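You operate a simulated robot arm through the tools that you are given. There is no shell and no other tool. Be economical: measure what you need, move in short steps, check, and stop when the job is done.

You are at the controls of a simulated robot arm. One attempt, no reset.

## Task
Fold the keeper down, plug the lead into the board and press the test key.
Fine: red stripe on the plus side; the lamps must light; release the clamp last.

The check looks at the end state, three seconds after you hand in, the way a careful person would. Anything else that was tipped, shoved, dropped, spilled or broken makes it a failure. Flat cloth is picked up by pressing the open fingertips on it (5 to 10 N) and closing them slowly along it; thin cloth reads only 2 to 8 mm in the jaws.

## Robot
A 6-joint arm with a two-finger parallel gripper, fixed in place. Base frame: the origin is at the foot of the arm, x ahead of it, y to its left, z up; the work surface is at about z = 0.806. Units: m, degrees, N and s.
With the tool pointing down near the work surface it reaches from about 0.34 to 0.76 m from the base axis. Its first joint turns from -66.0 to 66.0 degrees. Payload 2.45 kg.
Tool frame: the origin (TCP) lies between the finger pads and is the grasp point; the fingertips stand 0.024 m ahead of it; z points along the fingers, y is the line along which they close. The gripper opens to 0.068 m. The fingers are 0.017 m wide and 0.01 m thick; the gripper's body (0.04 by 0.07 m) begins 0.041 m behind the TCP.
Orientation is told as [roll, pitch, yaw] about the base's x, y, z axes, in that order, counted from this pose: with the fingers straight down and closing along the base's y, the tool's x points along the base's -x, its y along +y and its z along -z.

## Interface
- The arm moves only by the tool send_rows. Its arguments are lists of equal length, an entry for each row: "offset": the shift along the tool's x, y, z in m, a list of three; "dr": the turn, a rotation vector about the tool's x, y, z in degrees, a list of three; "hand": the finger opening in m, from 0 to 0.068. In form: {"offset": [[x, y, z], ...], "dr": [[rx, ry, rz], ...], "hand": [hand, ...]}. A call has 1 to 12 rows; each row is the pose to reach, as a shift and turn from the pose commanded when the call began, along the tool's axes at that moment. A row lasts 0.2 s, in which the tool goes at most 0.05 m and 8.6 degrees; a call with a longer step from one row to the next is refused whole, and so is a gripper value outside its range. A pose out of reach is approached as far as the arm can. The call stops where the force on the tool passes 90 N (or 10 N more than at its start, if that is more) or the arm is blocked; 0.2 s more then pass. The fingers move at their own pace (about 0.108 m/s each) and stop on an object; they squeeze with about 27 N. The grip force told is the motor's: it shows also when the fingers shut on nothing. Time passes only in rows, and 0.2 s behind the last, so rows that repeat a pose let the fingers close. It gives the time, the measured TCP pose, the force on the tool (base axes), the opening and the grip force at its end, in the units of the frame above (readings bear some noise), with the torque about the TCP (base axes, N m) and any sound that the robot's microphone picked up.
- Cameras (640 x 400 px; columns grow to the right, rows downward): "scene" is fixed at [0.1898, 0.4204, 1.4772]; the picture's right is [-0.59, -0.81, 0.00], its down [-0.49, 0.35, -0.80] and it looks along [0.65, -0.47, -0.60] (base axes); focal length 313 px, centre (320, 200). "wrist" rides on the gripper at [0.084, 0.011, -0.075] in the tool frame; the picture's right is [-0.13, 0.99, 0.00], its down [-0.60, -0.08, -0.79] and it looks along [-0.79, -0.10, 0.61] (tool axes); focal length 251 px, centre (320, 200). There is no depth. A picture from a camera that has moved, and an enlarged one, comes with that camera's place and axes in the base frame and with its lens. The place of the scene camera against the robot may be out by one fixed shift of up to 0.025 m in any direction.
- camera(camera): a new picture of that camera. The clock stands still meanwhile.
- enlarge(camera, box): a new picture of the part [left, top, right, bottom] of that camera's present view, enlarged. The clock stands still meanwhile.
- sign_off(): hands the job in; it is judged then, once.

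Go step by step. Nothing tells you positions but the pictures and the camera data: compare them with the known pose of the tool, close in by small moves and look again before you grip or let go. The budget is 120 turns and 76 pictures, counting those below and the enlarged ones. Unless the task says otherwise, let go and move clear before handing in, and close with one line.

The tools are called after "Call:" by a JSON object that holds its "method" and its "body". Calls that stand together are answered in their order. send_rows: Moves the arm, as the interface text tells. Its arguments: {"type":"object","properties":{"offset":{"type":"array","items":{"type":"array","items":{"type":"number"}}},"dr":{"type":"array","items":{"type":"array","items":{"type":"number"}}},"hand":{"type":"array","items":{"type":"number"}}},"required":["offset","dr","hand"]} The other tools are called the same way: camera (camera) takes a picture; enlarge (camera, box) takes an enlarged picture of a part of a camera's view; sign_off () hands the job in.

At the start:

```text
time_s: 0.0
tool_pos: [0.3806, 0.1233, 1.104]
ee_rot: [0.1, 0.0, 0.0]
wrist_force: [1.0, -0.6, -0.8]
ft_torque: [0.0, 0.05, 0.0]
gripper_width: 0.0679
finger_force: 0.1
```

scene: 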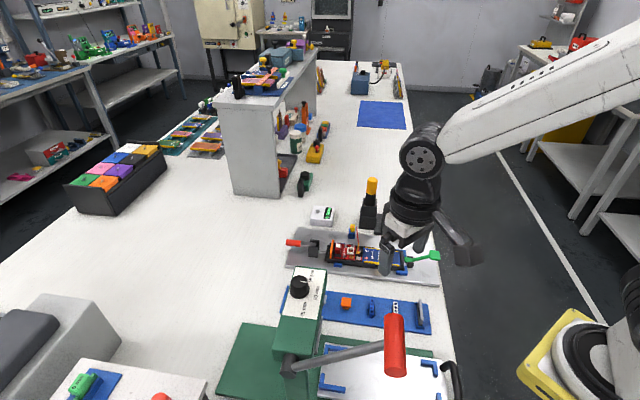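
wrist: 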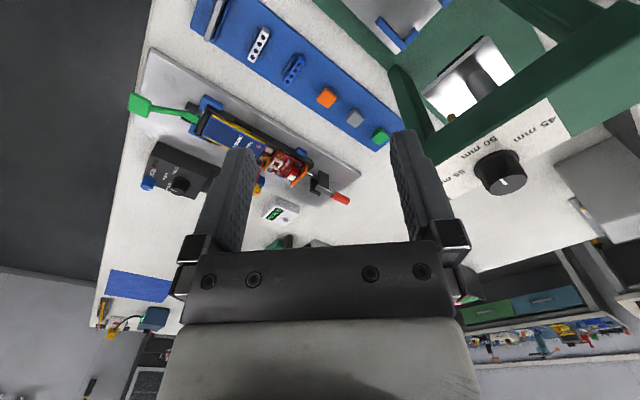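

I see a bench with a fixture plate holding a board, a red-handled and a green-handled item, a black box with a yellow knob and a small white box. I'll enlarge to identify keeper, lead, test key and clamp.

Call:
{"method": "enlarge", "body": {"camera": "scene", "box": [270, 170, 470, 295]}}

Call:
{"method": "enlarge", "body": {"camera": "wrist", "box": [100, 50, 400, 238]}}

```text
3.20 times, centred on (370, 232) of scene
camera zoom: at [0.1898, 0.4204, 1.4772], right [-0.59, -0.81, 0.0], down [-0.49, 0.35, -0.8], along [0.65, -0.47, -0.6], focal length 1002 px, centre (160, 96)
```

zoom: 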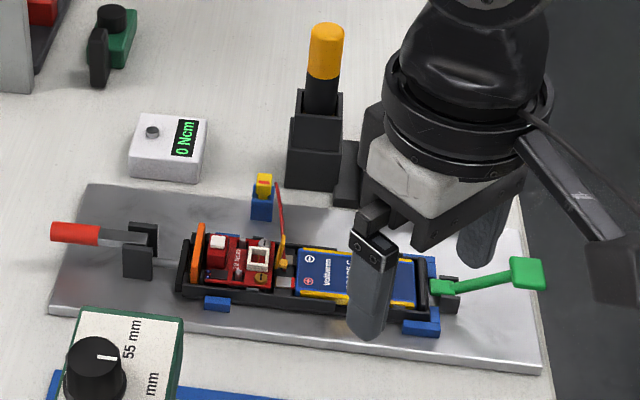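

```text
2.13 times, centred on (250, 144) of wrist
camera zoom: at [0.2974, 0.1347, 1.177], right [0.13, 0.99, 0.0], down [0.6, -0.08, 0.79], along [0.79, -0.1, -0.61], focal length 535 px, centre (469, 319)
```

zoom: 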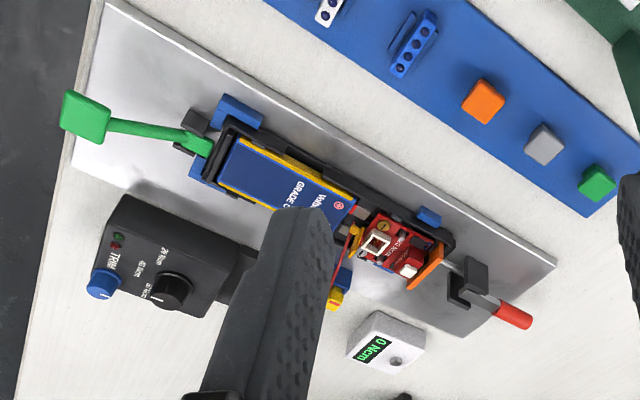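

The board tray lies diagonally around (0.62, 0.01). I'll move closer for a better wrist view, staying well above everything.

Call:
{"method": "send_rows", "body": {"offset": [[-0.02, -0.02, 0.02], [-0.045, -0.045, 0.045], [-0.07, -0.07, 0.07], [-0.09, -0.09, 0.1], [-0.1, -0.1, 0.11]], "dr": [[0, 0, 0], [0, 0, 0], [0, 0, 0], [0, 0, 0], [0, 0, 0]], "hand": [0.068, 0.068, 0.068, 0.068, 0.068]}}

Call:
{"method": "camera", "body": {"camera": "wrist"}}

Call:
{"method": "camera", "body": {"camera": "scene"}}

```text
time_s: 1.2
tool_pos: [0.4819, 0.024, 0.9946]
ee_rot: [0.0, 0.0, 0.1]
wrist_force: [-0.3, -0.3, 0.4]
ft_torque: [0.0, -0.02, 0.03]
gripper_width: 0.0679
finger_force: 0.1
```

```text
71 pictures are left
camera wrist: at [0.3978, 0.0353, 1.0677], right [0.13, 0.99, 0.0], down [0.6, -0.08, 0.79], along [0.79, -0.1, -0.61], focal length 251 px, centre (320, 200)
```

wrist: 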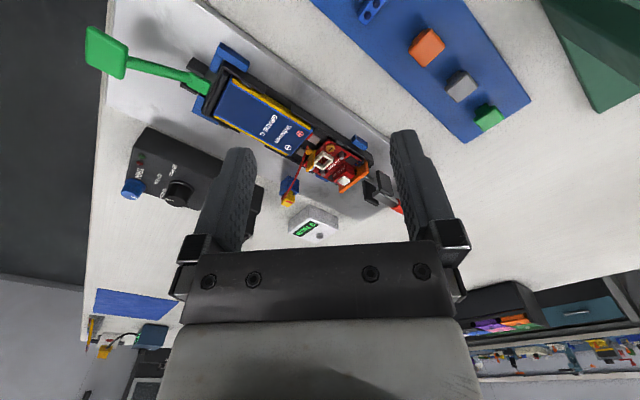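

```text
70 pictures are left
```

scene: 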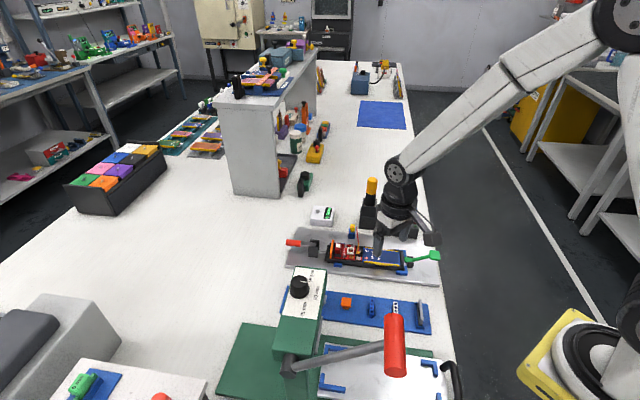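

Call:
{"method": "enlarge", "body": {"camera": "wrist", "box": [250, 110, 430, 222]}}

Call:
{"method": "enlarge", "body": {"camera": "wrist", "box": [80, 20, 330, 176]}}

Call:
{"method": "enlarge", "body": {"camera": "scene", "box": [280, 215, 380, 278]}}

```text
3.56 times, centred on (340, 166) of wrist
camera zoom: at [0.3978, 0.0353, 1.0677], right [0.13, 0.99, 0.0], down [0.6, -0.08, 0.79], along [0.79, -0.1, -0.61], focal length 894 px, centre (249, 321)
```

zoom: 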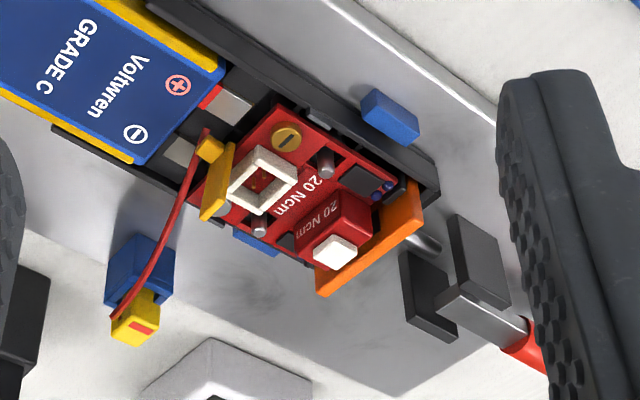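

```text
2.56 times, centred on (205, 98) of wrist
camera zoom: at [0.3978, 0.0353, 1.0677], right [0.13, 0.99, 0.0], down [0.6, -0.08, 0.79], along [0.79, -0.1, -0.61], focal length 644 px, centre (614, 461)
```

zoom: 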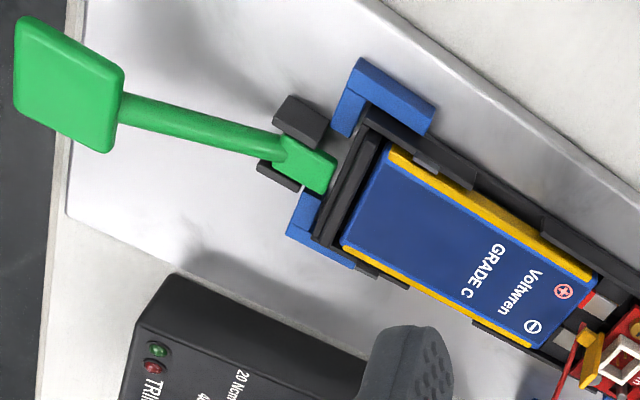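

```text
6.35 times, centred on (330, 246) of scene
camera zoom: at [0.1898, 0.4203, 1.4772], right [-0.59, -0.81, 0.0], down [-0.49, 0.35, -0.8], along [0.65, -0.47, -0.6], focal length 1988 px, centre (256, -95)
```

zoom: 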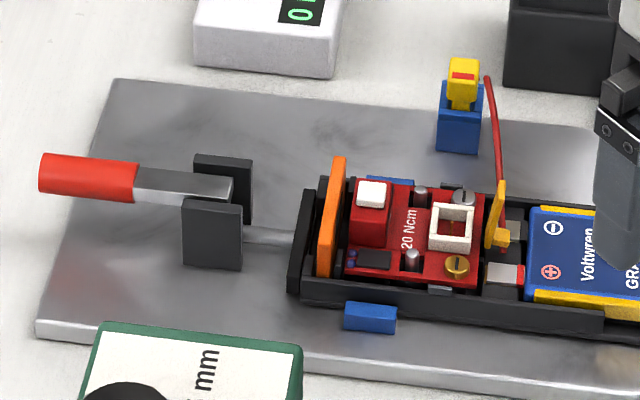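

The board has a white key, white socket, LEDs; the yellow plug with red stripe sits in a blue stand; orange flap and red/green levers need identification. I'll yaw the tool for a side view.

Call:
{"method": "send_rows", "body": {"offset": [[-0.01, 0, 0], [-0.02, 0, 0], [-0.03, 0, 0], [-0.04, 0, 0.01], [-0.05, 0, 0.01], [-0.05, 0, 0.01]], "dr": [[0, 0, 8], [0, 0, 16], [0, 0, 24], [0, 0, 32], [0, 0, 40], [0, 0, 46]], "hand": [0.068, 0.068, 0.068, 0.068, 0.068, 0.068]}}

Call:
{"method": "camera", "body": {"camera": "wrist"}}

```text
time_s: 2.6
tool_pos: [0.5305, 0.0239, 0.9837]
ee_rot: [0.0, -0.1, -46.1]
wrist_force: [0.2, -0.9, -0.5]
ft_torque: [0.01, 0.02, 0.01]
gripper_width: 0.0679
finger_force: 0.0
```

```text
66 pictures are left
camera wrist: at [0.481, 0.0926, 1.0568], right [0.8, 0.59, 0.0], down [0.36, -0.49, 0.79], along [0.47, -0.64, -0.61], focal length 251 px, centre (320, 200)
```

wrist: 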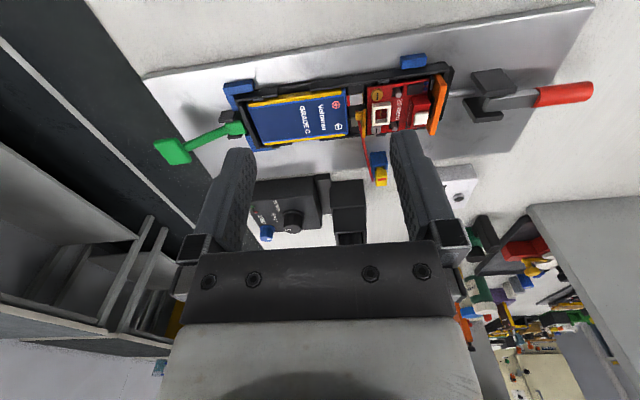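

Call:
{"method": "enlarge", "body": {"camera": "wrist", "box": [340, 40, 500, 140]}}

Call:
{"method": "enlarge", "body": {"camera": "wrist", "box": [140, 65, 300, 165]}}

```text
4.00 times, centred on (420, 90) of wrist
camera zoom: at [0.481, 0.0926, 1.0568], right [0.8, 0.59, 0.0], down [0.36, -0.49, 0.79], along [0.47, -0.64, -0.61], focal length 1006 px, centre (-80, 640)
```

zoom: 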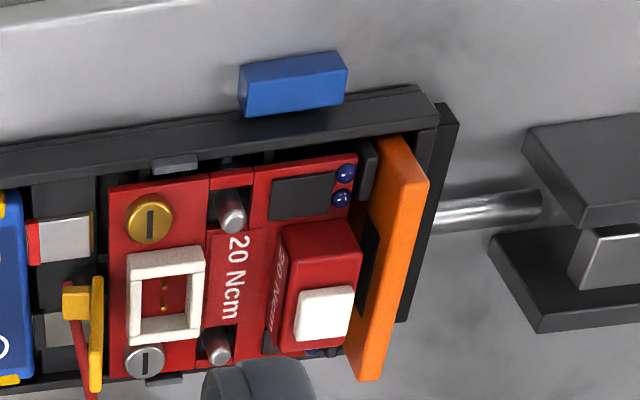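

```text
4.00 times, centred on (220, 115) of wrist
camera zoom: at [0.481, 0.0926, 1.0568], right [0.8, 0.59, 0.0], down [0.36, -0.49, 0.79], along [0.47, -0.64, -0.61], focal length 1006 px, centre (720, 540)
```

zoom: 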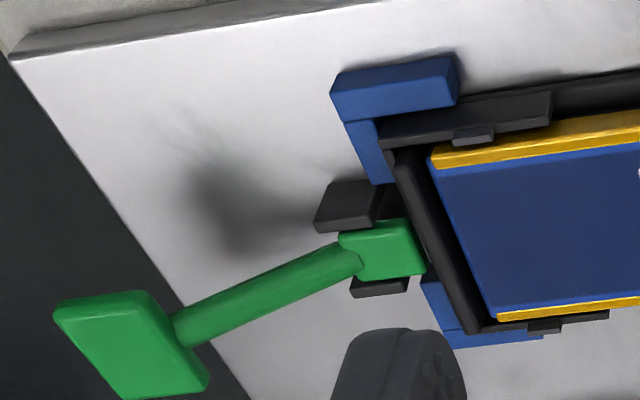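

Call:
{"method": "enlarge", "body": {"camera": "scene", "box": [318, 230, 366, 260]}}

Call:
{"method": "enlarge", "body": {"camera": "scene", "box": [375, 235, 450, 282]}}

```text
13.33 times, centred on (342, 245) of scene
camera zoom: at [0.1898, 0.4204, 1.4772], right [-0.59, -0.81, 0.0], down [-0.49, 0.35, -0.8], along [0.65, -0.47, -0.6], focal length 4175 px, centre (27, -400)
```

zoom: 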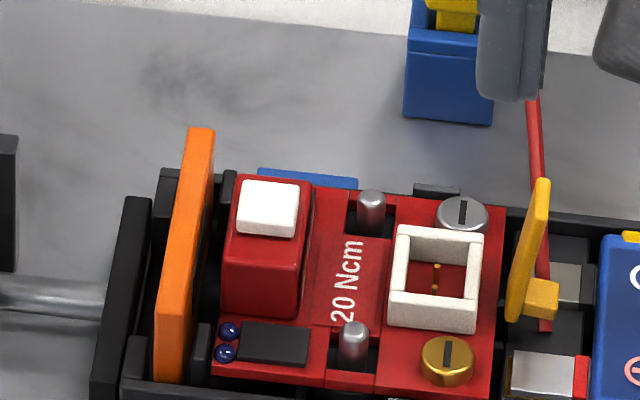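

```text
8.51 times, centred on (412, 258) of scene
camera zoom: at [0.1898, 0.4204, 1.4772], right [-0.59, -0.81, 0.0], down [-0.49, 0.35, -0.8], along [0.65, -0.47, -0.6], focal length 2665 px, centre (-467, -298)
```

zoom: 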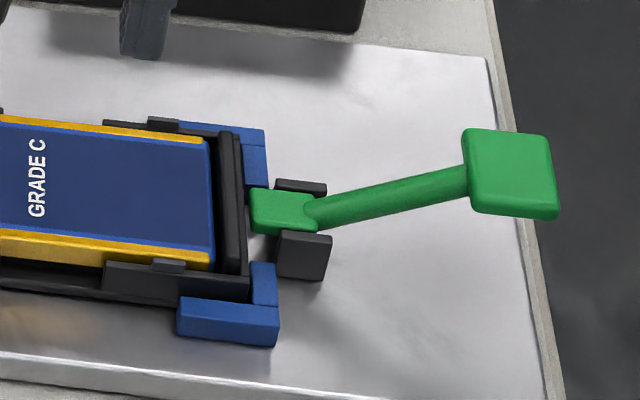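

Orange flap may be the keeper (with window) and red the toggle clamp; I need a face-on view along the tray, so I'll yaw to +45°.

Call:
{"method": "send_rows", "body": {"offset": [[0, 0, 0], [0, 0, 0], [0, 0, 0], [-0.01, 0, 0], [-0.02, 0.01, 0], [-0.03, 0.02, 0], [-0.035, 0.02, 0], [-0.042, 0.025, 0], [-0.042, 0.03, 0.01], [-0.042, 0.03, 0.02], [-0.042, 0.03, 0.03]], "dr": [[0, 0, -8.4], [0, 0, -16.8], [0, 0, -25.2], [0, 0, -33.6], [0, 0, -42], [0, 0, -50.4], [0, 0, -58.8], [0, 0, -67.2], [0, 0, -75.6], [0, 0, -84], [0, 0, -91.5]], "hand": [0.068, 0.068, 0.068, 0.068, 0.068, 0.068, 0.068, 0.068, 0.068, 0.068, 0.068]}}

Call:
{"method": "camera", "body": {"camera": "wrist"}}

```text
time_s: 5.0
tool_pos: [0.5832, 0.0126, 0.9524]
ee_rot: [0.0, 0.0, 45.7]
wrist_force: [0.5, 0.3, -0.2]
ft_torque: [-0.01, 0.0, -0.02]
gripper_width: 0.0679
finger_force: 0.0
```

```text
61 pictures are left
camera wrist: at [0.5164, -0.0388, 1.0269], right [-0.62, 0.78, 0.0], down [0.48, 0.38, 0.79], along [0.62, 0.49, -0.61], focal length 251 px, centre (320, 200)
```

wrist: 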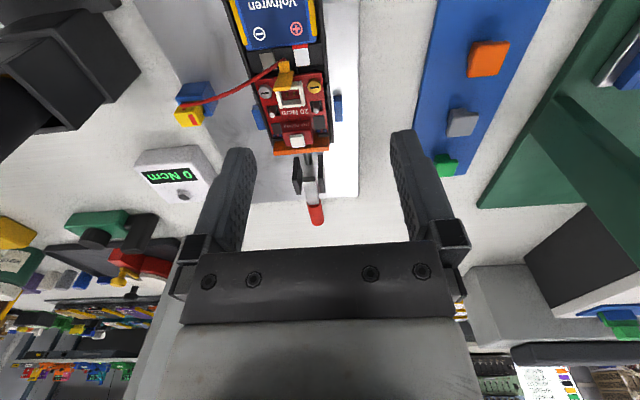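

Call:
{"method": "enlarge", "body": {"camera": "wrist", "box": [236, 50, 364, 130]}}

Call:
{"method": "enlarge", "body": {"camera": "wrist", "box": [236, 100, 380, 230]}}

```text
5.00 times, centred on (300, 90) of wrist
camera zoom: at [0.5164, -0.0388, 1.0269], right [-0.62, 0.78, 0.0], down [0.48, 0.38, 0.79], along [0.62, 0.49, -0.61], focal length 1257 px, centre (420, 750)
```

zoom: 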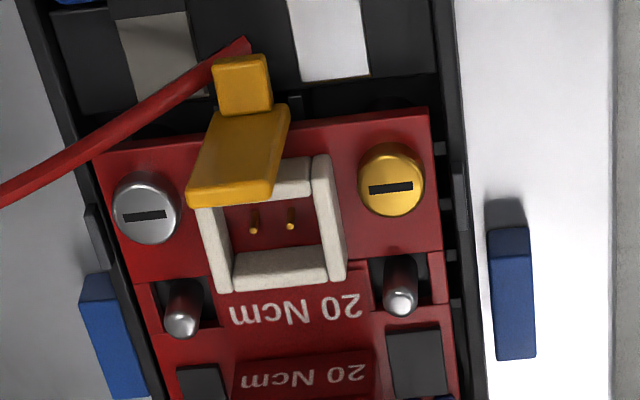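

```text
3.08 times, centred on (308, 165) of wrist
camera zoom: at [0.5164, -0.0388, 1.0269], right [-0.62, 0.78, 0.0], down [0.48, 0.38, 0.79], along [0.62, 0.49, -0.61], focal length 774 px, centre (357, 308)
```

zoom: 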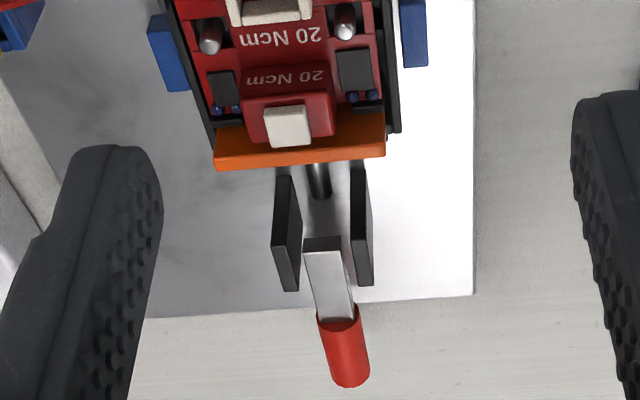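

Call:
{"method": "send_rows", "body": {"offset": [[0.02, -0.005, 0.01], [0.04, -0.012, 0.03], [0.057, -0.017, 0.05]], "dr": [[0, 0, 0], [0, 0, 0], [0, 0, 0]], "hand": [0.068, 0.068, 0.068]}}

Call:
{"method": "enlarge", "body": {"camera": "wrist", "box": [220, 80, 420, 205]}}

```text
time_s: 5.8
tool_pos: [0.5549, -0.0387, 0.9026]
ee_rot: [0.0, 0.0, 45.6]
wrist_force: [0.4, 0.2, 0.5]
ft_torque: [0.02, -0.03, 0.0]
gripper_width: 0.0679
finger_force: 0.1
```

```text
3.20 times, centred on (320, 142) of wrist
camera zoom: at [0.4884, -0.0906, 0.977], right [-0.62, 0.79, 0.0], down [0.48, 0.38, 0.79], along [0.62, 0.49, -0.61], focal length 805 px, centre (320, 384)
```

zoom: 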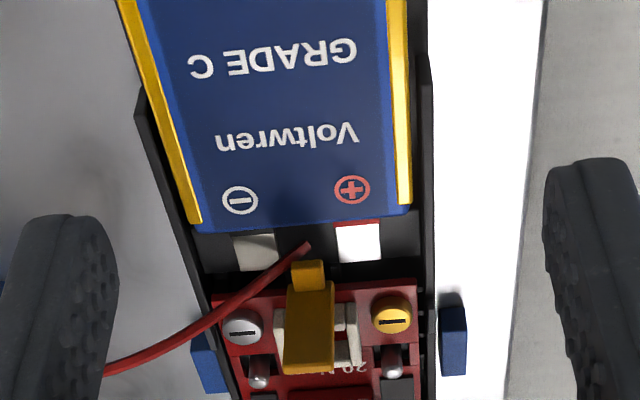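

Call:
{"method": "enlarge", "body": {"camera": "wrist", "box": [240, 150, 400, 250]}}

Call:
{"method": "enlarge", "body": {"camera": "scene", "box": [335, 222, 375, 262]}}

```text
4.00 times, centred on (320, 200) of wrist
camera zoom: at [0.4884, -0.0906, 0.977], right [-0.62, 0.79, 0.0], down [0.48, 0.38, 0.79], along [0.62, 0.49, -0.61], focal length 1006 px, centre (320, 200)
```

zoom: 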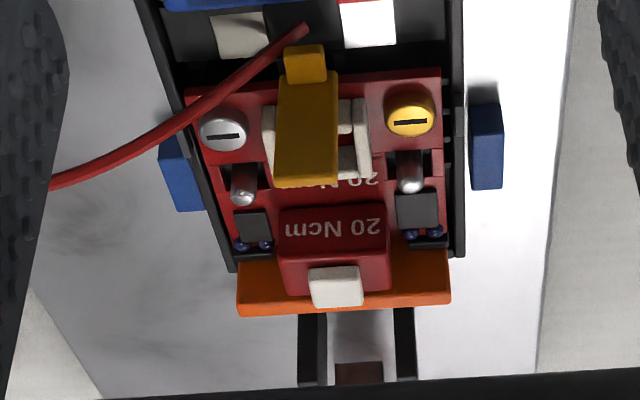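

```text
10.00 times, centred on (355, 242) of scene
camera zoom: at [0.1898, 0.4204, 1.4772], right [-0.59, -0.81, 0.0], down [-0.49, 0.35, -0.8], along [0.65, -0.47, -0.6], focal length 3131 px, centre (-30, -220)
```

zoom: 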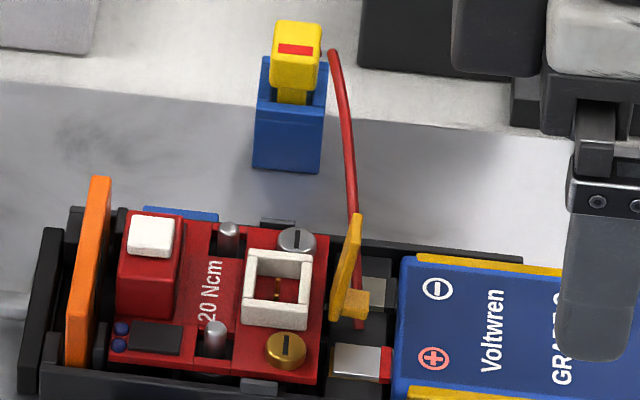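

Still ambiguous (yellow tongue by the socket, orange end plate, green lever). I'll take a closer side view from the blue-plate side.

Call:
{"method": "send_rows", "body": {"offset": [[0, 0, -0.03], [-0.01, 0.01, -0.04], [-0.02, 0.02, -0.04], [-0.03, 0.03, -0.04], [-0.045, 0.04, -0.04], [-0.06, 0.05, -0.04], [-0.07, 0.055, -0.04], [-0.081, 0.058, -0.04], [-0.081, 0.058, -0.03], [-0.081, 0.058, -0.02], [-0.081, 0.058, -0.01]], "dr": [[0, 0, 8.4], [0, 0, 16.8], [0, 0, 25.2], [0, 0, 33.6], [0, 0, 42], [0, 0, 50.4], [0, 0, 58.8], [0, 0, 67.2], [0, 0, 75.6], [0, 0, 84], [0, 0, 91.5]], "hand": [0.068, 0.068, 0.068, 0.068, 0.068, 0.068, 0.068, 0.068, 0.068, 0.068, 0.068]}}

Call:
{"method": "camera", "body": {"camera": "wrist"}}

```text
time_s: 8.2
tool_pos: [0.569, 0.0598, 0.9131]
ee_rot: [-0.1, -0.1, -46.1]
wrist_force: [-0.4, -0.6, -0.6]
ft_torque: [-0.04, -0.01, 0.01]
gripper_width: 0.0681
finger_force: 0.0
```

```text
55 pictures are left
camera wrist: at [0.5192, 0.1287, 0.9877], right [0.8, 0.59, 0.0], down [0.36, -0.49, 0.79], along [0.47, -0.64, -0.61], focal length 251 px, centre (320, 200)
```

wrist: 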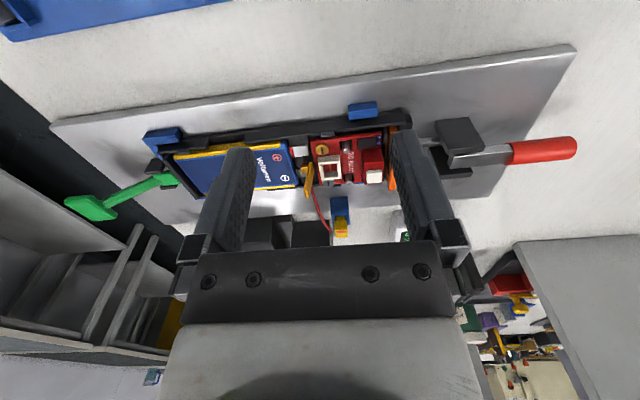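

Call:
{"method": "enlarge", "body": {"camera": "wrist", "box": [260, 100, 420, 240]}}

Call:
{"method": "enlarge", "body": {"camera": "wrist", "box": [55, 115, 235, 235]}}

Call:
{"method": "enlarge", "body": {"camera": "wrist", "box": [385, 100, 595, 210]}}

```text
2.86 times, centred on (340, 170) of wrist
camera zoom: at [0.5192, 0.1287, 0.9877], right [0.8, 0.59, 0.0], down [0.36, -0.49, 0.79], along [0.47, -0.64, -0.61], focal length 718 px, centre (263, 286)
```

zoom: 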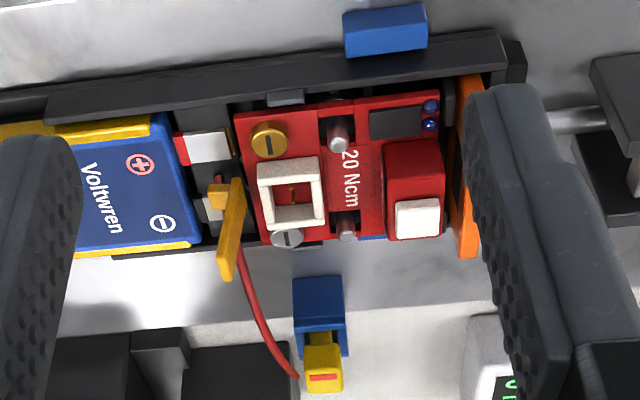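

```text
3.33 times, centred on (145, 175) of wrist
camera zoom: at [0.5192, 0.1287, 0.9877], right [0.8, 0.59, 0.0], down [0.36, -0.49, 0.79], along [0.47, -0.64, -0.61], focal length 838 px, centre (903, 283)
```

zoom: 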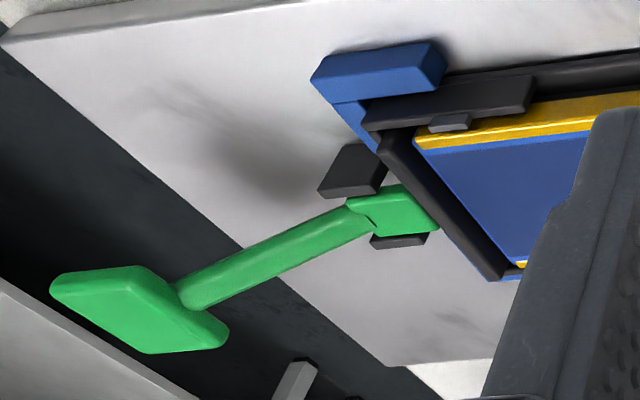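

```text
3.05 times, centred on (490, 155) of wrist
camera zoom: at [0.5192, 0.1287, 0.9877], right [0.8, 0.59, 0.0], down [0.36, -0.49, 0.79], along [0.47, -0.64, -0.61], focal length 766 px, centre (-198, 337)
```

zoom: 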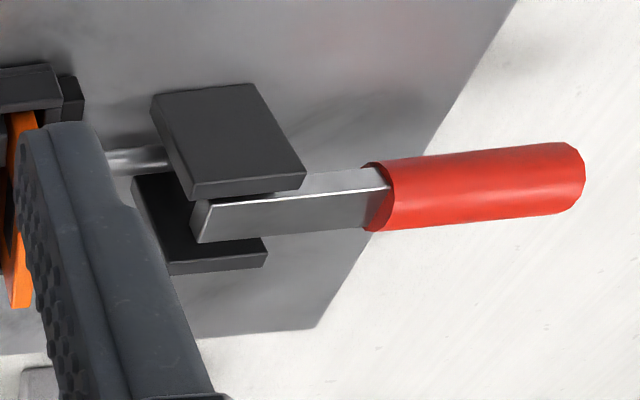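

Call:
{"method": "send_rows", "body": {"offset": [[0, 0.015, 0], [0, 0.03, 0]], "dr": [[0, 0, 0], [0, 0, 0]], "hand": [0.068, 0.068]}}

Call:
{"method": "enlarge", "body": {"camera": "wrist", "box": [310, 110, 390, 180]}}

Call:
{"method": "camera", "body": {"camera": "scene"}}

```text
time_s: 8.8
tool_pos: [0.5921, 0.0792, 0.9137]
ee_rot: [-0.1, 0.0, -45.9]
wrist_force: [-0.4, 1.1, -0.5]
ft_torque: [-0.02, -0.01, 0.0]
gripper_width: 0.0678
finger_force: 0.0
```

```text
5.71 times, centred on (350, 145) of wrist
camera zoom: at [0.5408, 0.1491, 0.9875], right [0.8, 0.6, 0.0], down [0.36, -0.49, 0.79], along [0.47, -0.64, -0.61], focal length 1437 px, centre (149, 514)
```

zoom: 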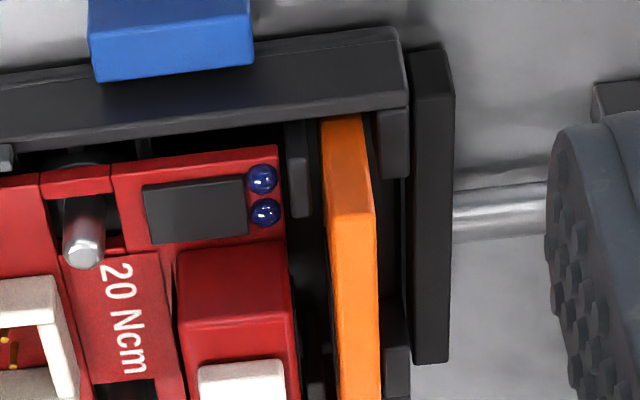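

```text
50 pictures are left
```

scene: 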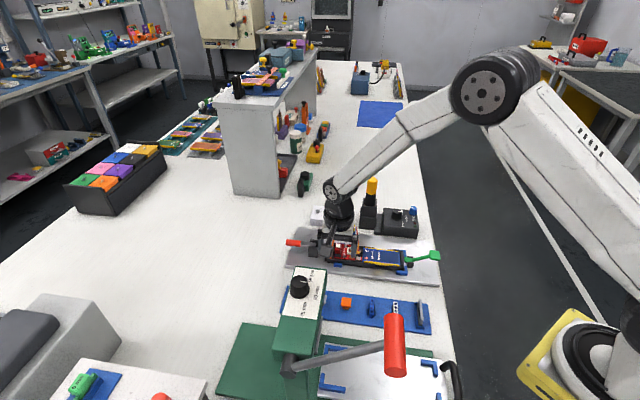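

Orange is just the case's end panel; the upright yellow tongue by the socket (hinge z≈0.833, top z≈0.862) is the likely keeper, red is the toggle clamp. Now I look at the plug in its blue stand.

Call:
{"method": "enlarge", "body": {"camera": "wrist", "box": [260, 170, 360, 250]}}

Call:
{"method": "enlarge", "body": {"camera": "scene", "box": [335, 215, 375, 240]}}

```text
5.00 times, centred on (310, 210) of wrist
camera zoom: at [0.5408, 0.1491, 0.9875], right [0.8, 0.6, 0.0], down [0.36, -0.49, 0.79], along [0.47, -0.64, -0.61], focal length 1257 px, centre (370, 150)
```

zoom: 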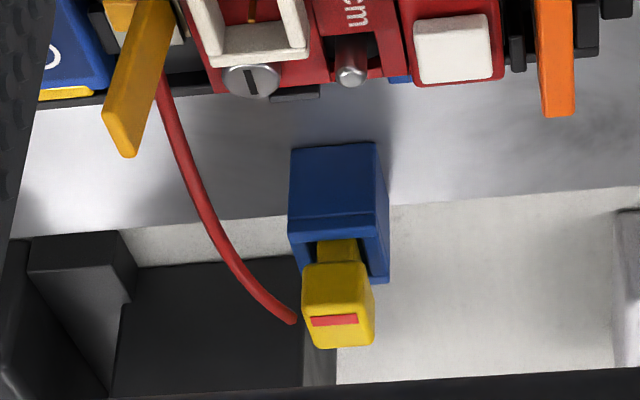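

```text
16.00 times, centred on (355, 228) of scene
camera zoom: at [0.1898, 0.4203, 1.4772], right [-0.59, -0.81, 0.0], down [-0.49, 0.35, -0.8], along [0.65, -0.47, -0.6], focal length 5010 px, centre (-240, -240)
```

zoom: 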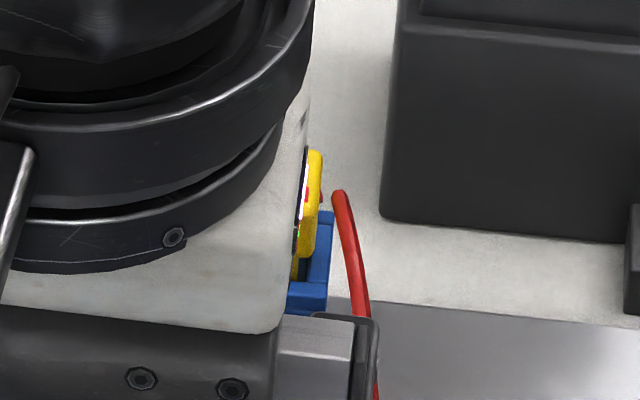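

Call:
{"method": "send_rows", "body": {"offset": [[0, 0, -0.03], [-0.01, -0.005, -0.04], [-0.03, -0.01, -0.04], [-0.045, -0.015, -0.04], [-0.06, -0.02, -0.04], [-0.075, -0.025, -0.04], [-0.09, -0.03, -0.04], [-0.105, -0.035, -0.04], [-0.12, -0.04, -0.04], [-0.135, -0.045, -0.04], [-0.1436, -0.0515, -0.036]], "dr": [[0, 0, -8.4], [0, 0, -16.8], [0, 0, -25.2], [0, 0, -33.6], [0, 0, -42], [0, 0, -50.4], [0, 0, -58.8], [0, 0, -67.2], [0, 0, -75.6], [0, 0, -84], [0, 0, -91.5]], "hand": [0.068, 0.068, 0.068, 0.068, 0.068, 0.068, 0.068, 0.068, 0.068, 0.068, 0.068]}}

Call:
{"method": "camera", "body": {"camera": "wrist"}}

Call:
{"method": "camera", "body": {"camera": "scene"}}

```text
time_s: 11.2
tool_pos: [0.6549, -0.0587, 0.9485]
ee_rot: [0.0, 0.0, 45.6]
wrist_force: [-0.5, 0.7, 0.7]
ft_torque: [0.04, -0.02, -0.02]
gripper_width: 0.0685
finger_force: 0.0
```

```text
47 pictures are left
camera wrist: at [0.5876, -0.1113, 1.0226], right [-0.62, 0.79, 0.0], down [0.48, 0.38, 0.79], along [0.62, 0.49, -0.61], focal length 251 px, centre (320, 200)
```

wrist: 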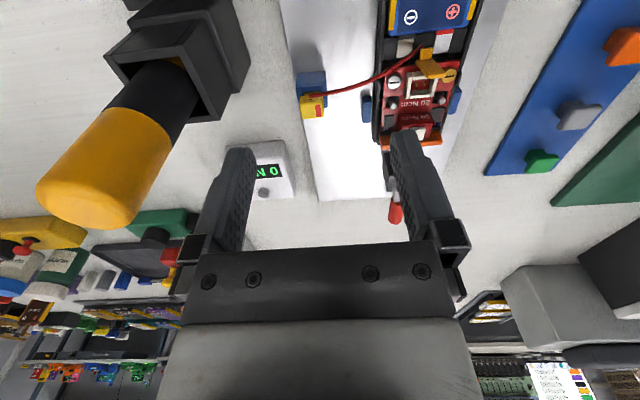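

```text
46 pictures are left
```

scene: 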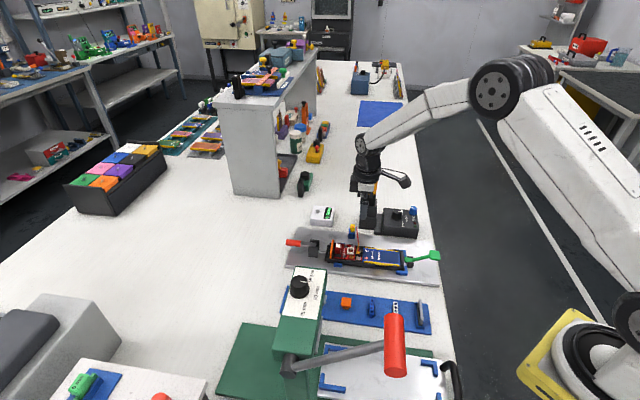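

Call:
{"method": "enlarge", "body": {"camera": "wrist", "box": [280, 50, 360, 130]}}

Call:
{"method": "enlarge", "body": {"camera": "scene", "box": [338, 218, 370, 250]}}

Call:
{"method": "enlarge", "body": {"camera": "wrist", "box": [370, 10, 470, 150]}}

```text
5.00 times, centred on (320, 90) of wrist
camera zoom: at [0.5876, -0.1113, 1.0226], right [-0.62, 0.79, 0.0], down [0.48, 0.38, 0.79], along [0.62, 0.49, -0.61], focal length 1257 px, centre (320, 750)
```

zoom: 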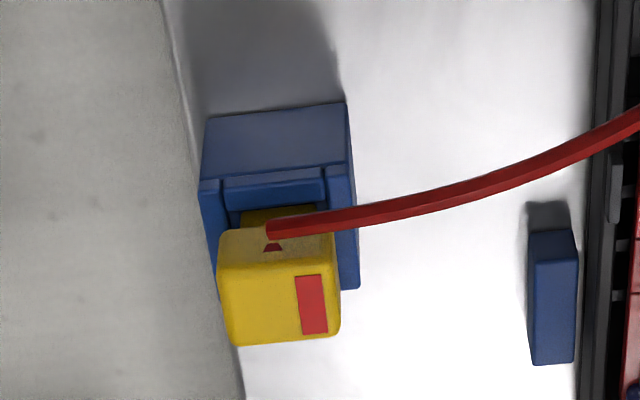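

```text
12.50 times, centred on (354, 234) of scene
camera zoom: at [0.1898, 0.4204, 1.4772], right [-0.59, -0.81, 0.0], down [-0.49, 0.35, -0.8], along [0.65, -0.47, -0.6], focal length 3914 px, centre (-105, -225)
```

zoom: 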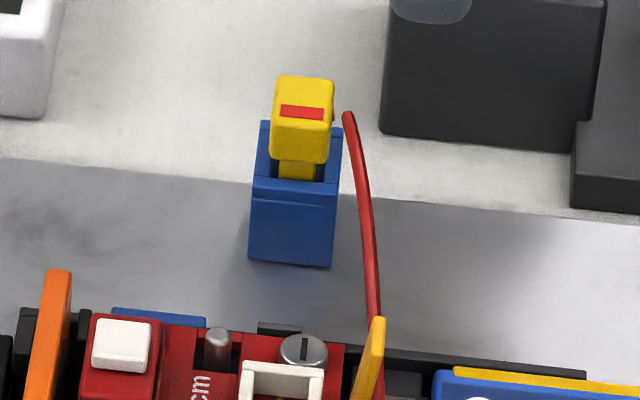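

```text
2.86 times, centred on (420, 80) of wrist
camera zoom: at [0.5876, -0.1113, 1.0226], right [-0.62, 0.79, 0.0], down [0.48, 0.38, 0.79], along [0.62, 0.49, -0.61], focal length 718 px, centre (34, 543)
```

zoom: 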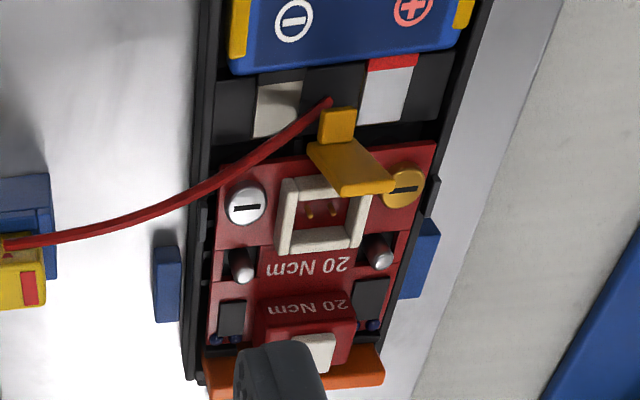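

Plug head: centre ≈(0.678,-0.047), top z≈0.8535, stripe already on the plus side. Zooming on the socket for its exact centre.

Call:
{"method": "enlarge", "body": {"camera": "wrist", "box": [390, 40, 450, 110]}}

Call:
{"method": "enlarge", "body": {"camera": "scene", "box": [336, 236, 372, 260]}}

```text
5.71 times, centred on (420, 75) of wrist
camera zoom: at [0.5876, -0.1113, 1.0226], right [-0.62, 0.79, 0.0], down [0.48, 0.38, 0.79], along [0.62, 0.49, -0.61], focal length 1437 px, centre (-251, 914)
```

zoom: 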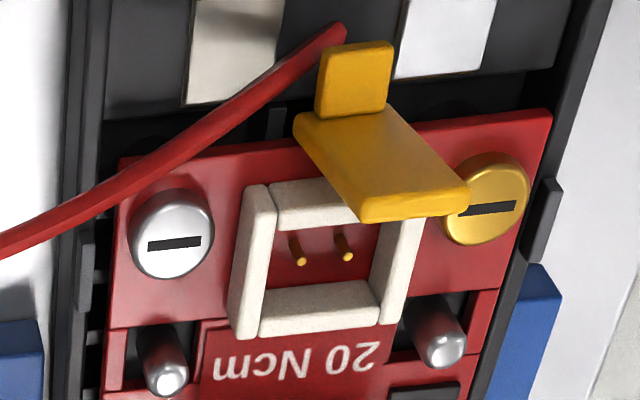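

```text
16.00 times, centred on (354, 248) of scene
camera zoom: at [0.1898, 0.4204, 1.4772], right [-0.59, -0.81, 0.0], down [-0.49, 0.35, -0.8], along [0.65, -0.47, -0.6], focal length 5010 px, centre (-224, -568)
```

zoom: 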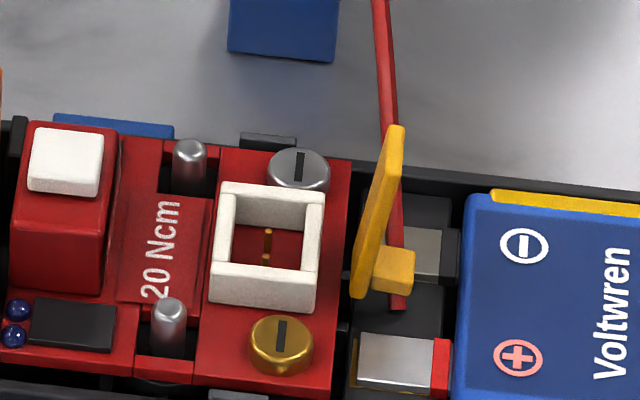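

The keeper appears to be the yellow L-shaped tongue, hinged just above battery-top level, which fits folding toward the battery. I'll close the fingers and go above the socket to push it gently that way.

Call:
{"method": "send_rows", "body": {"offset": [[-0.008, 0.025, 0], [-0.016, 0.05, 0], [-0.0246, 0.0745, 0], [-0.0246, 0.0745, 0.02], [-0.0246, 0.0745, 0.045]], "dr": [[0, 0, 0], [0, 0, 0], [0, 0, 0], [0, 0, 0], [0, 0, 0]], "hand": [0.04, 0.02, 0, 0, 0]}}

Call:
{"method": "enlarge", "body": {"camera": "wrist", "box": [240, 80, 400, 240]}}

Call:
{"method": "enlarge", "body": {"camera": "scene", "box": [325, 225, 385, 270]}}

```text
time_s: 12.4
tool_pos: [0.6178, 0.0111, 0.9031]
ee_rot: [0.0, 0.0, 45.5]
wrist_force: [0.1, -0.5, 0.2]
ft_torque: [0.0, 0.01, -0.02]
gripper_width: 0.0
finger_force: 23.8
```

```text
2.50 times, centred on (320, 160) of wrist
camera zoom: at [0.5518, -0.0413, 0.9775], right [-0.62, 0.79, 0.0], down [0.48, 0.38, 0.79], along [0.62, 0.49, -0.61], focal length 629 px, centre (320, 300)
```

zoom: 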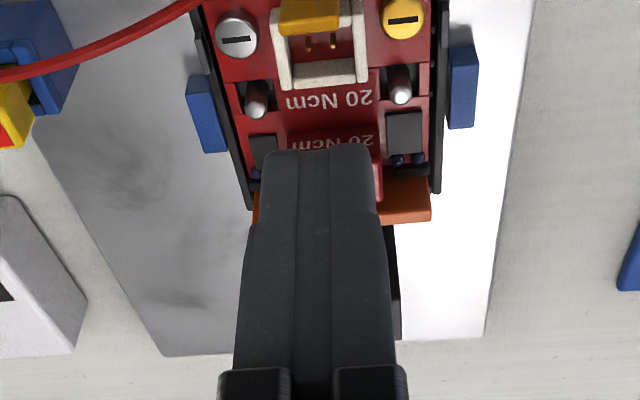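

```text
8.89 times, centred on (355, 248) of scene
camera zoom: at [0.1898, 0.4204, 1.4772], right [-0.59, -0.81, 0.0], down [-0.49, 0.35, -0.8], along [0.65, -0.47, -0.6], focal length 2783 px, centre (9, -222)
```

zoom: 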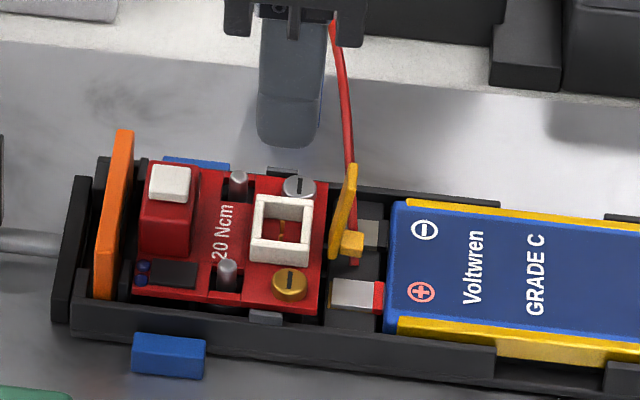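

Socket centre confirmed at ≈(0.619, 0.011), directly under the tool. Lowering closed fingertips to z≈0.850 between socket and tongue, then pushing toward the battery in small steps.

Call:
{"method": "send_rows", "body": {"offset": [[0, 0, 0.015], [0, 0, 0.029], [0.006, 0, 0.029], [0.009, 0, 0.029], [0.012, 0, 0.029], [0.014, 0, 0.029]], "dr": [[0, 0, 0], [0, 0, 0], [0, 0, 0], [0, 0, 0], [0, 0, 0], [0, 0, 0]], "hand": [0, 0, 0, 0, 0, 0]}}

Call:
{"method": "enlarge", "body": {"camera": "scene", "box": [325, 225, 385, 270]}}

```text
time_s: 13.8
tool_pos: [0.6079, 0.0007, 0.8763]
ee_rot: [0.1, 0.0, 45.7]
wrist_force: [-0.7, 0.2, -0.3]
ft_torque: [-0.04, -0.02, 0.0]
gripper_width: 0.0
finger_force: 23.6
```

```text
8.89 times, centred on (355, 248) of scene
camera zoom: at [0.1898, 0.4204, 1.4772], right [-0.59, -0.81, 0.0], down [-0.49, 0.35, -0.8], along [0.65, -0.47, -0.6], focal length 2783 px, centre (9, -222)
```

zoom: 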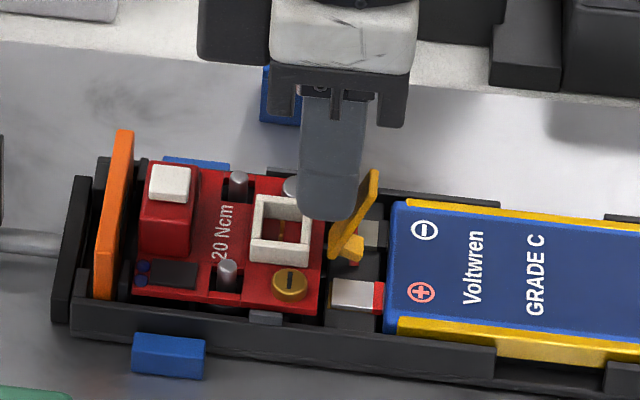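

The tongue is swinging toward the battery with no resistance. Continuing.

Call:
{"method": "send_rows", "body": {"offset": [[0.003, 0, 0], [0.006, 0, 0], [0.009, 0, 0], [0.012, 0, 0.002], [0.015, 0, 0.004]], "dr": [[0, 0, 0], [0, 0, 0], [0, 0, 0], [0, 0, 0], [0, 0, 0]], "hand": [0, 0, 0, 0, 0]}}

Call:
{"method": "enlarge", "body": {"camera": "scene", "box": [325, 225, 385, 270]}}

```text
time_s: 15.0
tool_pos: [0.5985, -0.0094, 0.8709]
ee_rot: [0.0, 0.0, 45.6]
wrist_force: [0.6, -0.3, -0.5]
ft_torque: [-0.03, 0.03, -0.02]
gripper_width: 0.0
finger_force: 23.6
```

```text
8.89 times, centred on (355, 248) of scene
camera zoom: at [0.1898, 0.4204, 1.4772], right [-0.59, -0.81, 0.0], down [-0.49, 0.35, -0.8], along [0.65, -0.47, -0.6], focal length 2783 px, centre (9, -222)
```

zoom: 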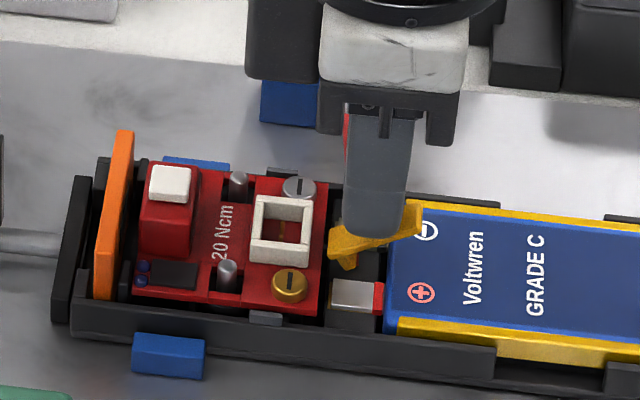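

Call:
{"method": "send_rows", "body": {"offset": [[0.004, 0, 0.002], [0.006, 0, 0.004], [0.007, 0, 0.006], [0.007, 0, 0.008], [0.007, 0, 0.009]], "dr": [[0, 0, 0], [0, 0, 0], [0, 0, 0], [0, 0, 0], [0, 0, 0]], "hand": [0, 0, 0, 0, 0]}}

Call:
{"method": "enlarge", "body": {"camera": "scene", "box": [325, 225, 385, 270]}}

```text
time_s: 16.2
tool_pos: [0.593, -0.0143, 0.8631]
ee_rot: [0.0, 0.0, 45.5]
wrist_force: [0.9, -0.2, -0.6]
ft_torque: [-0.01, 0.02, -0.03]
gripper_width: 0.0
finger_force: 23.7
```

```text
8.89 times, centred on (355, 248) of scene
camera zoom: at [0.1898, 0.4204, 1.4772], right [-0.59, -0.81, 0.0], down [-0.49, 0.35, -0.8], along [0.65, -0.47, -0.6], focal length 2783 px, centre (9, -222)
```

zoom: 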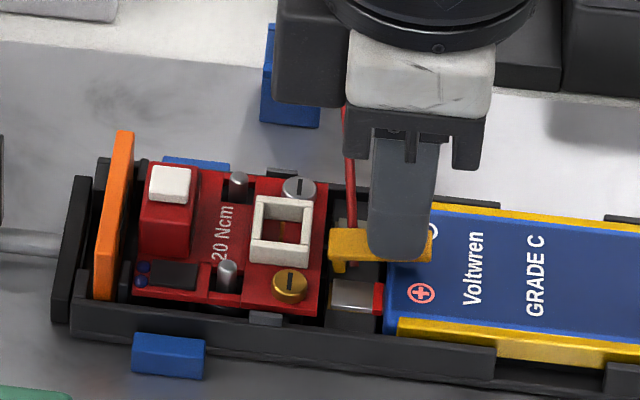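

Call:
{"method": "send_rows", "body": {"offset": [[0.001, 0, 0.001], [0.001, 0, 0.002], [0.001, 0, 0.003], [0.001, 0, 0.004]], "dr": [[0, 0, 0], [0, 0, 0], [0, 0, 0], [0, 0, 0]], "hand": [0, 0, 0, 0]}}

```text
time_s: 17.2
tool_pos: [0.5924, -0.0152, 0.8596]
ee_rot: [0.0, 0.0, 45.5]
wrist_force: [-3.7, -0.4, 11.1]
ft_torque: [0.0, 0.05, -0.03]
gripper_width: 0.0
finger_force: 23.4
```

Call:
{"method": "send_rows", "body": {"offset": [[0, 0, 0.0008], [0, 0, 0.0016], [0, 0, 0.0016]], "dr": [[0, 0, 0], [0, 0, 0], [0, 0, 0]], "hand": [0, 0, 0]}}

```text
time_s: 18.0
tool_pos: [0.5923, -0.0146, 0.8581]
ee_rot: [0.0, -0.1, 45.7]
wrist_force: [-10.2, 1.2, 34.8]
ft_torque: [0.12, 0.19, -0.02]
gripper_width: 0.0001
finger_force: 23.8
```

Call:
{"method": "send_rows", "body": {"offset": [[0, 0, -0.004], [0, 0, -0.03], [0, 0, -0.07]], "dr": [[0, 0, 0], [0, 0, 0], [0, 0, 0]], "hand": [0, 0, 0]}}

Call:
{"method": "enlarge", "body": {"camera": "scene", "box": [325, 225, 385, 270]}}

```text
time_s: 18.8
tool_pos: [0.5924, -0.0152, 0.9254]
ee_rot: [0.0, 0.0, 45.4]
wrist_force: [-0.5, 0.3, -0.5]
ft_torque: [-0.02, -0.01, 0.02]
gripper_width: 0.0003
finger_force: 23.6
```

```text
8.89 times, centred on (355, 248) of scene
camera zoom: at [0.1898, 0.4204, 1.4772], right [-0.59, -0.81, 0.0], down [-0.49, 0.35, -0.8], along [0.65, -0.47, -0.6], focal length 2783 px, centre (9, -222)
```

zoom: 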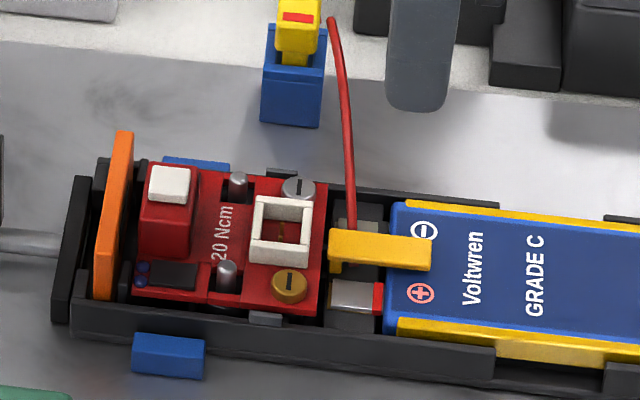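

Keeper is flat over the battery. Next: open the fingers and go above the plug.

Call:
{"method": "send_rows", "body": {"offset": [[-0.01, -0.02, 0], [-0.02, -0.042, 0], [-0.03, -0.065, 0], [-0.0372, -0.0835, 0], [-0.0372, -0.0835, 0.01]], "dr": [[0, 0, 0], [0, 0, 0], [0, 0, 0], [0, 0, 0], [0, 0, 0]], "hand": [0.045, 0.045, 0.045, 0.045, 0.045]}}

Call:
{"method": "enlarge", "body": {"camera": "wrist", "box": [240, 80, 400, 240]}}

Call:
{"method": "enlarge", "body": {"camera": "scene", "box": [325, 210, 385, 255]}}

```text
time_s: 20.0
tool_pos: [0.677, -0.0469, 0.917]
ee_rot: [0.0, 0.0, 45.6]
wrist_force: [0.9, 0.0, 0.2]
ft_torque: [0.04, 0.01, -0.01]
gripper_width: 0.045
finger_force: 0.0
```

```text
2.50 times, centred on (320, 160) of wrist
camera zoom: at [0.6106, -0.0992, 0.9905], right [-0.62, 0.79, 0.0], down [0.48, 0.38, 0.79], along [0.62, 0.49, -0.61], focal length 629 px, centre (320, 300)
```

zoom: 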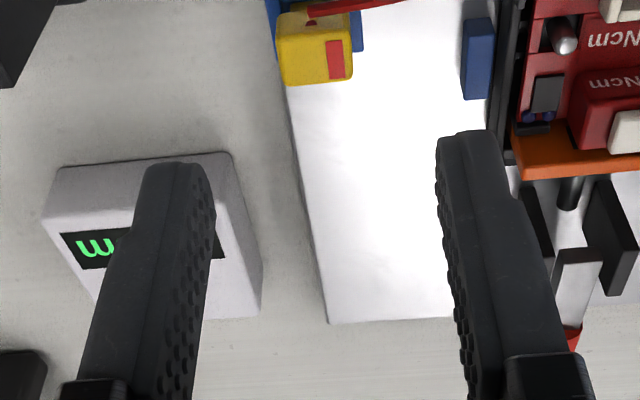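

```text
8.89 times, centred on (355, 232) of scene
camera zoom: at [0.1898, 0.4203, 1.4772], right [-0.59, -0.81, 0.0], down [-0.49, 0.35, -0.8], along [0.65, -0.47, -0.6], focal length 2783 px, centre (9, -89)
```

zoom: 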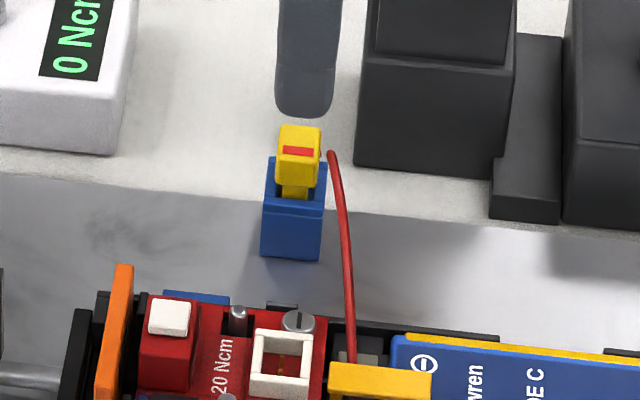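

Alignment over the plug is within 1 mm. Descending to fingertip z≈0.845 and closing gently.

Call:
{"method": "send_rows", "body": {"offset": [[0, -0.001, 0.02], [0, -0.001, 0.038], [0, -0.001, 0.048], [0, -0.001, 0.048]], "dr": [[0, 0, 0], [0, 0, 0], [0, 0, 0], [0, 0, 0]], "hand": [0.045, 0.045, 0.045, 0.045]}}

Call:
{"method": "enlarge", "body": {"camera": "scene", "box": [335, 215, 375, 245]}}

Call:
{"method": "enlarge", "body": {"camera": "wrist", "box": [240, 80, 400, 240]}}

```text
time_s: 21.0
tool_pos: [0.6783, -0.048, 0.8691]
ee_rot: [-0.1, 0.0, 45.5]
wrist_force: [-0.4, -0.2, -0.2]
ft_torque: [-0.02, -0.02, 0.02]
gripper_width: 0.045
finger_force: 0.1
```

```text
13.33 times, centred on (355, 230) of scene
camera zoom: at [0.1898, 0.4204, 1.4772], right [-0.59, -0.81, 0.0], down [-0.49, 0.35, -0.8], along [0.65, -0.47, -0.6], focal length 4175 px, centre (-147, -200)
```

zoom: 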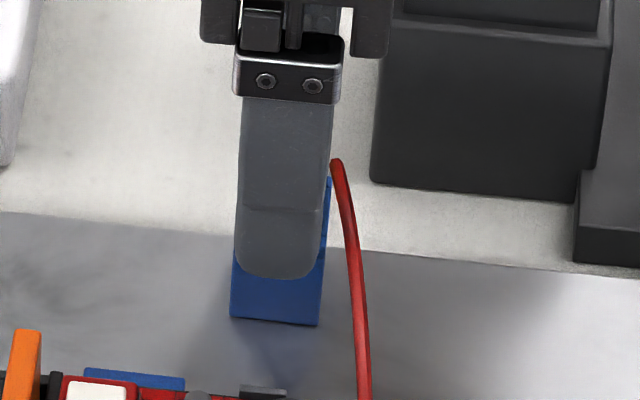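

```text
2.50 times, centred on (320, 160) of wrist
camera zoom: at [0.6118, -0.0991, 0.9422], right [-0.62, 0.79, 0.0], down [0.48, 0.38, 0.79], along [0.62, 0.49, -0.61], focal length 629 px, centre (320, 300)
```

zoom: 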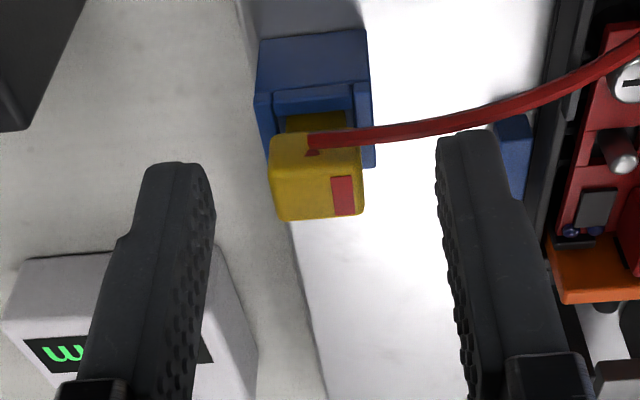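

Call:
{"method": "send_rows", "body": {"offset": [[0, 0, 0], [0, 0, 0], [0, 0, 0], [0, 0, 0]], "dr": [[0, 0, 0], [0, 0, 0], [0, 0, 0], [0, 0, 0]], "hand": [0.03, 0.02, 0.012, 0.01]}}

Call:
{"method": "enlarge", "body": {"camera": "wrist", "box": [240, 80, 400, 240]}}

```text
time_s: 22.0
tool_pos: [0.6774, -0.0468, 0.8682]
ee_rot: [0.1, 0.0, 45.5]
wrist_force: [0.7, 0.0, -0.3]
ft_torque: [-0.01, -0.01, 0.03]
gripper_width: 0.0162
finger_force: 27.1
```

```text
2.50 times, centred on (320, 160) of wrist
camera zoom: at [0.6117, -0.0991, 0.9425], right [-0.62, 0.79, 0.0], down [0.48, 0.38, 0.79], along [0.62, 0.49, -0.61], focal length 629 px, centre (320, 300)
```

zoom: 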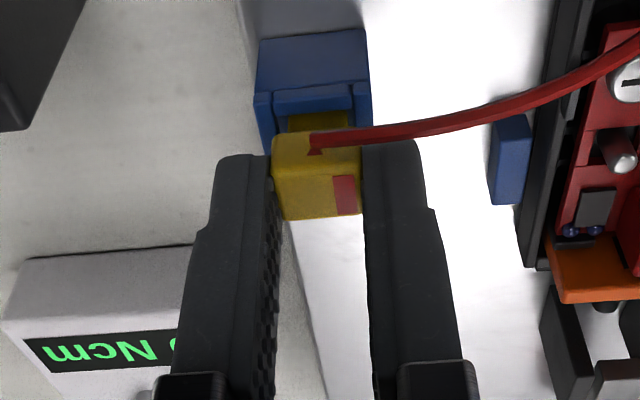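

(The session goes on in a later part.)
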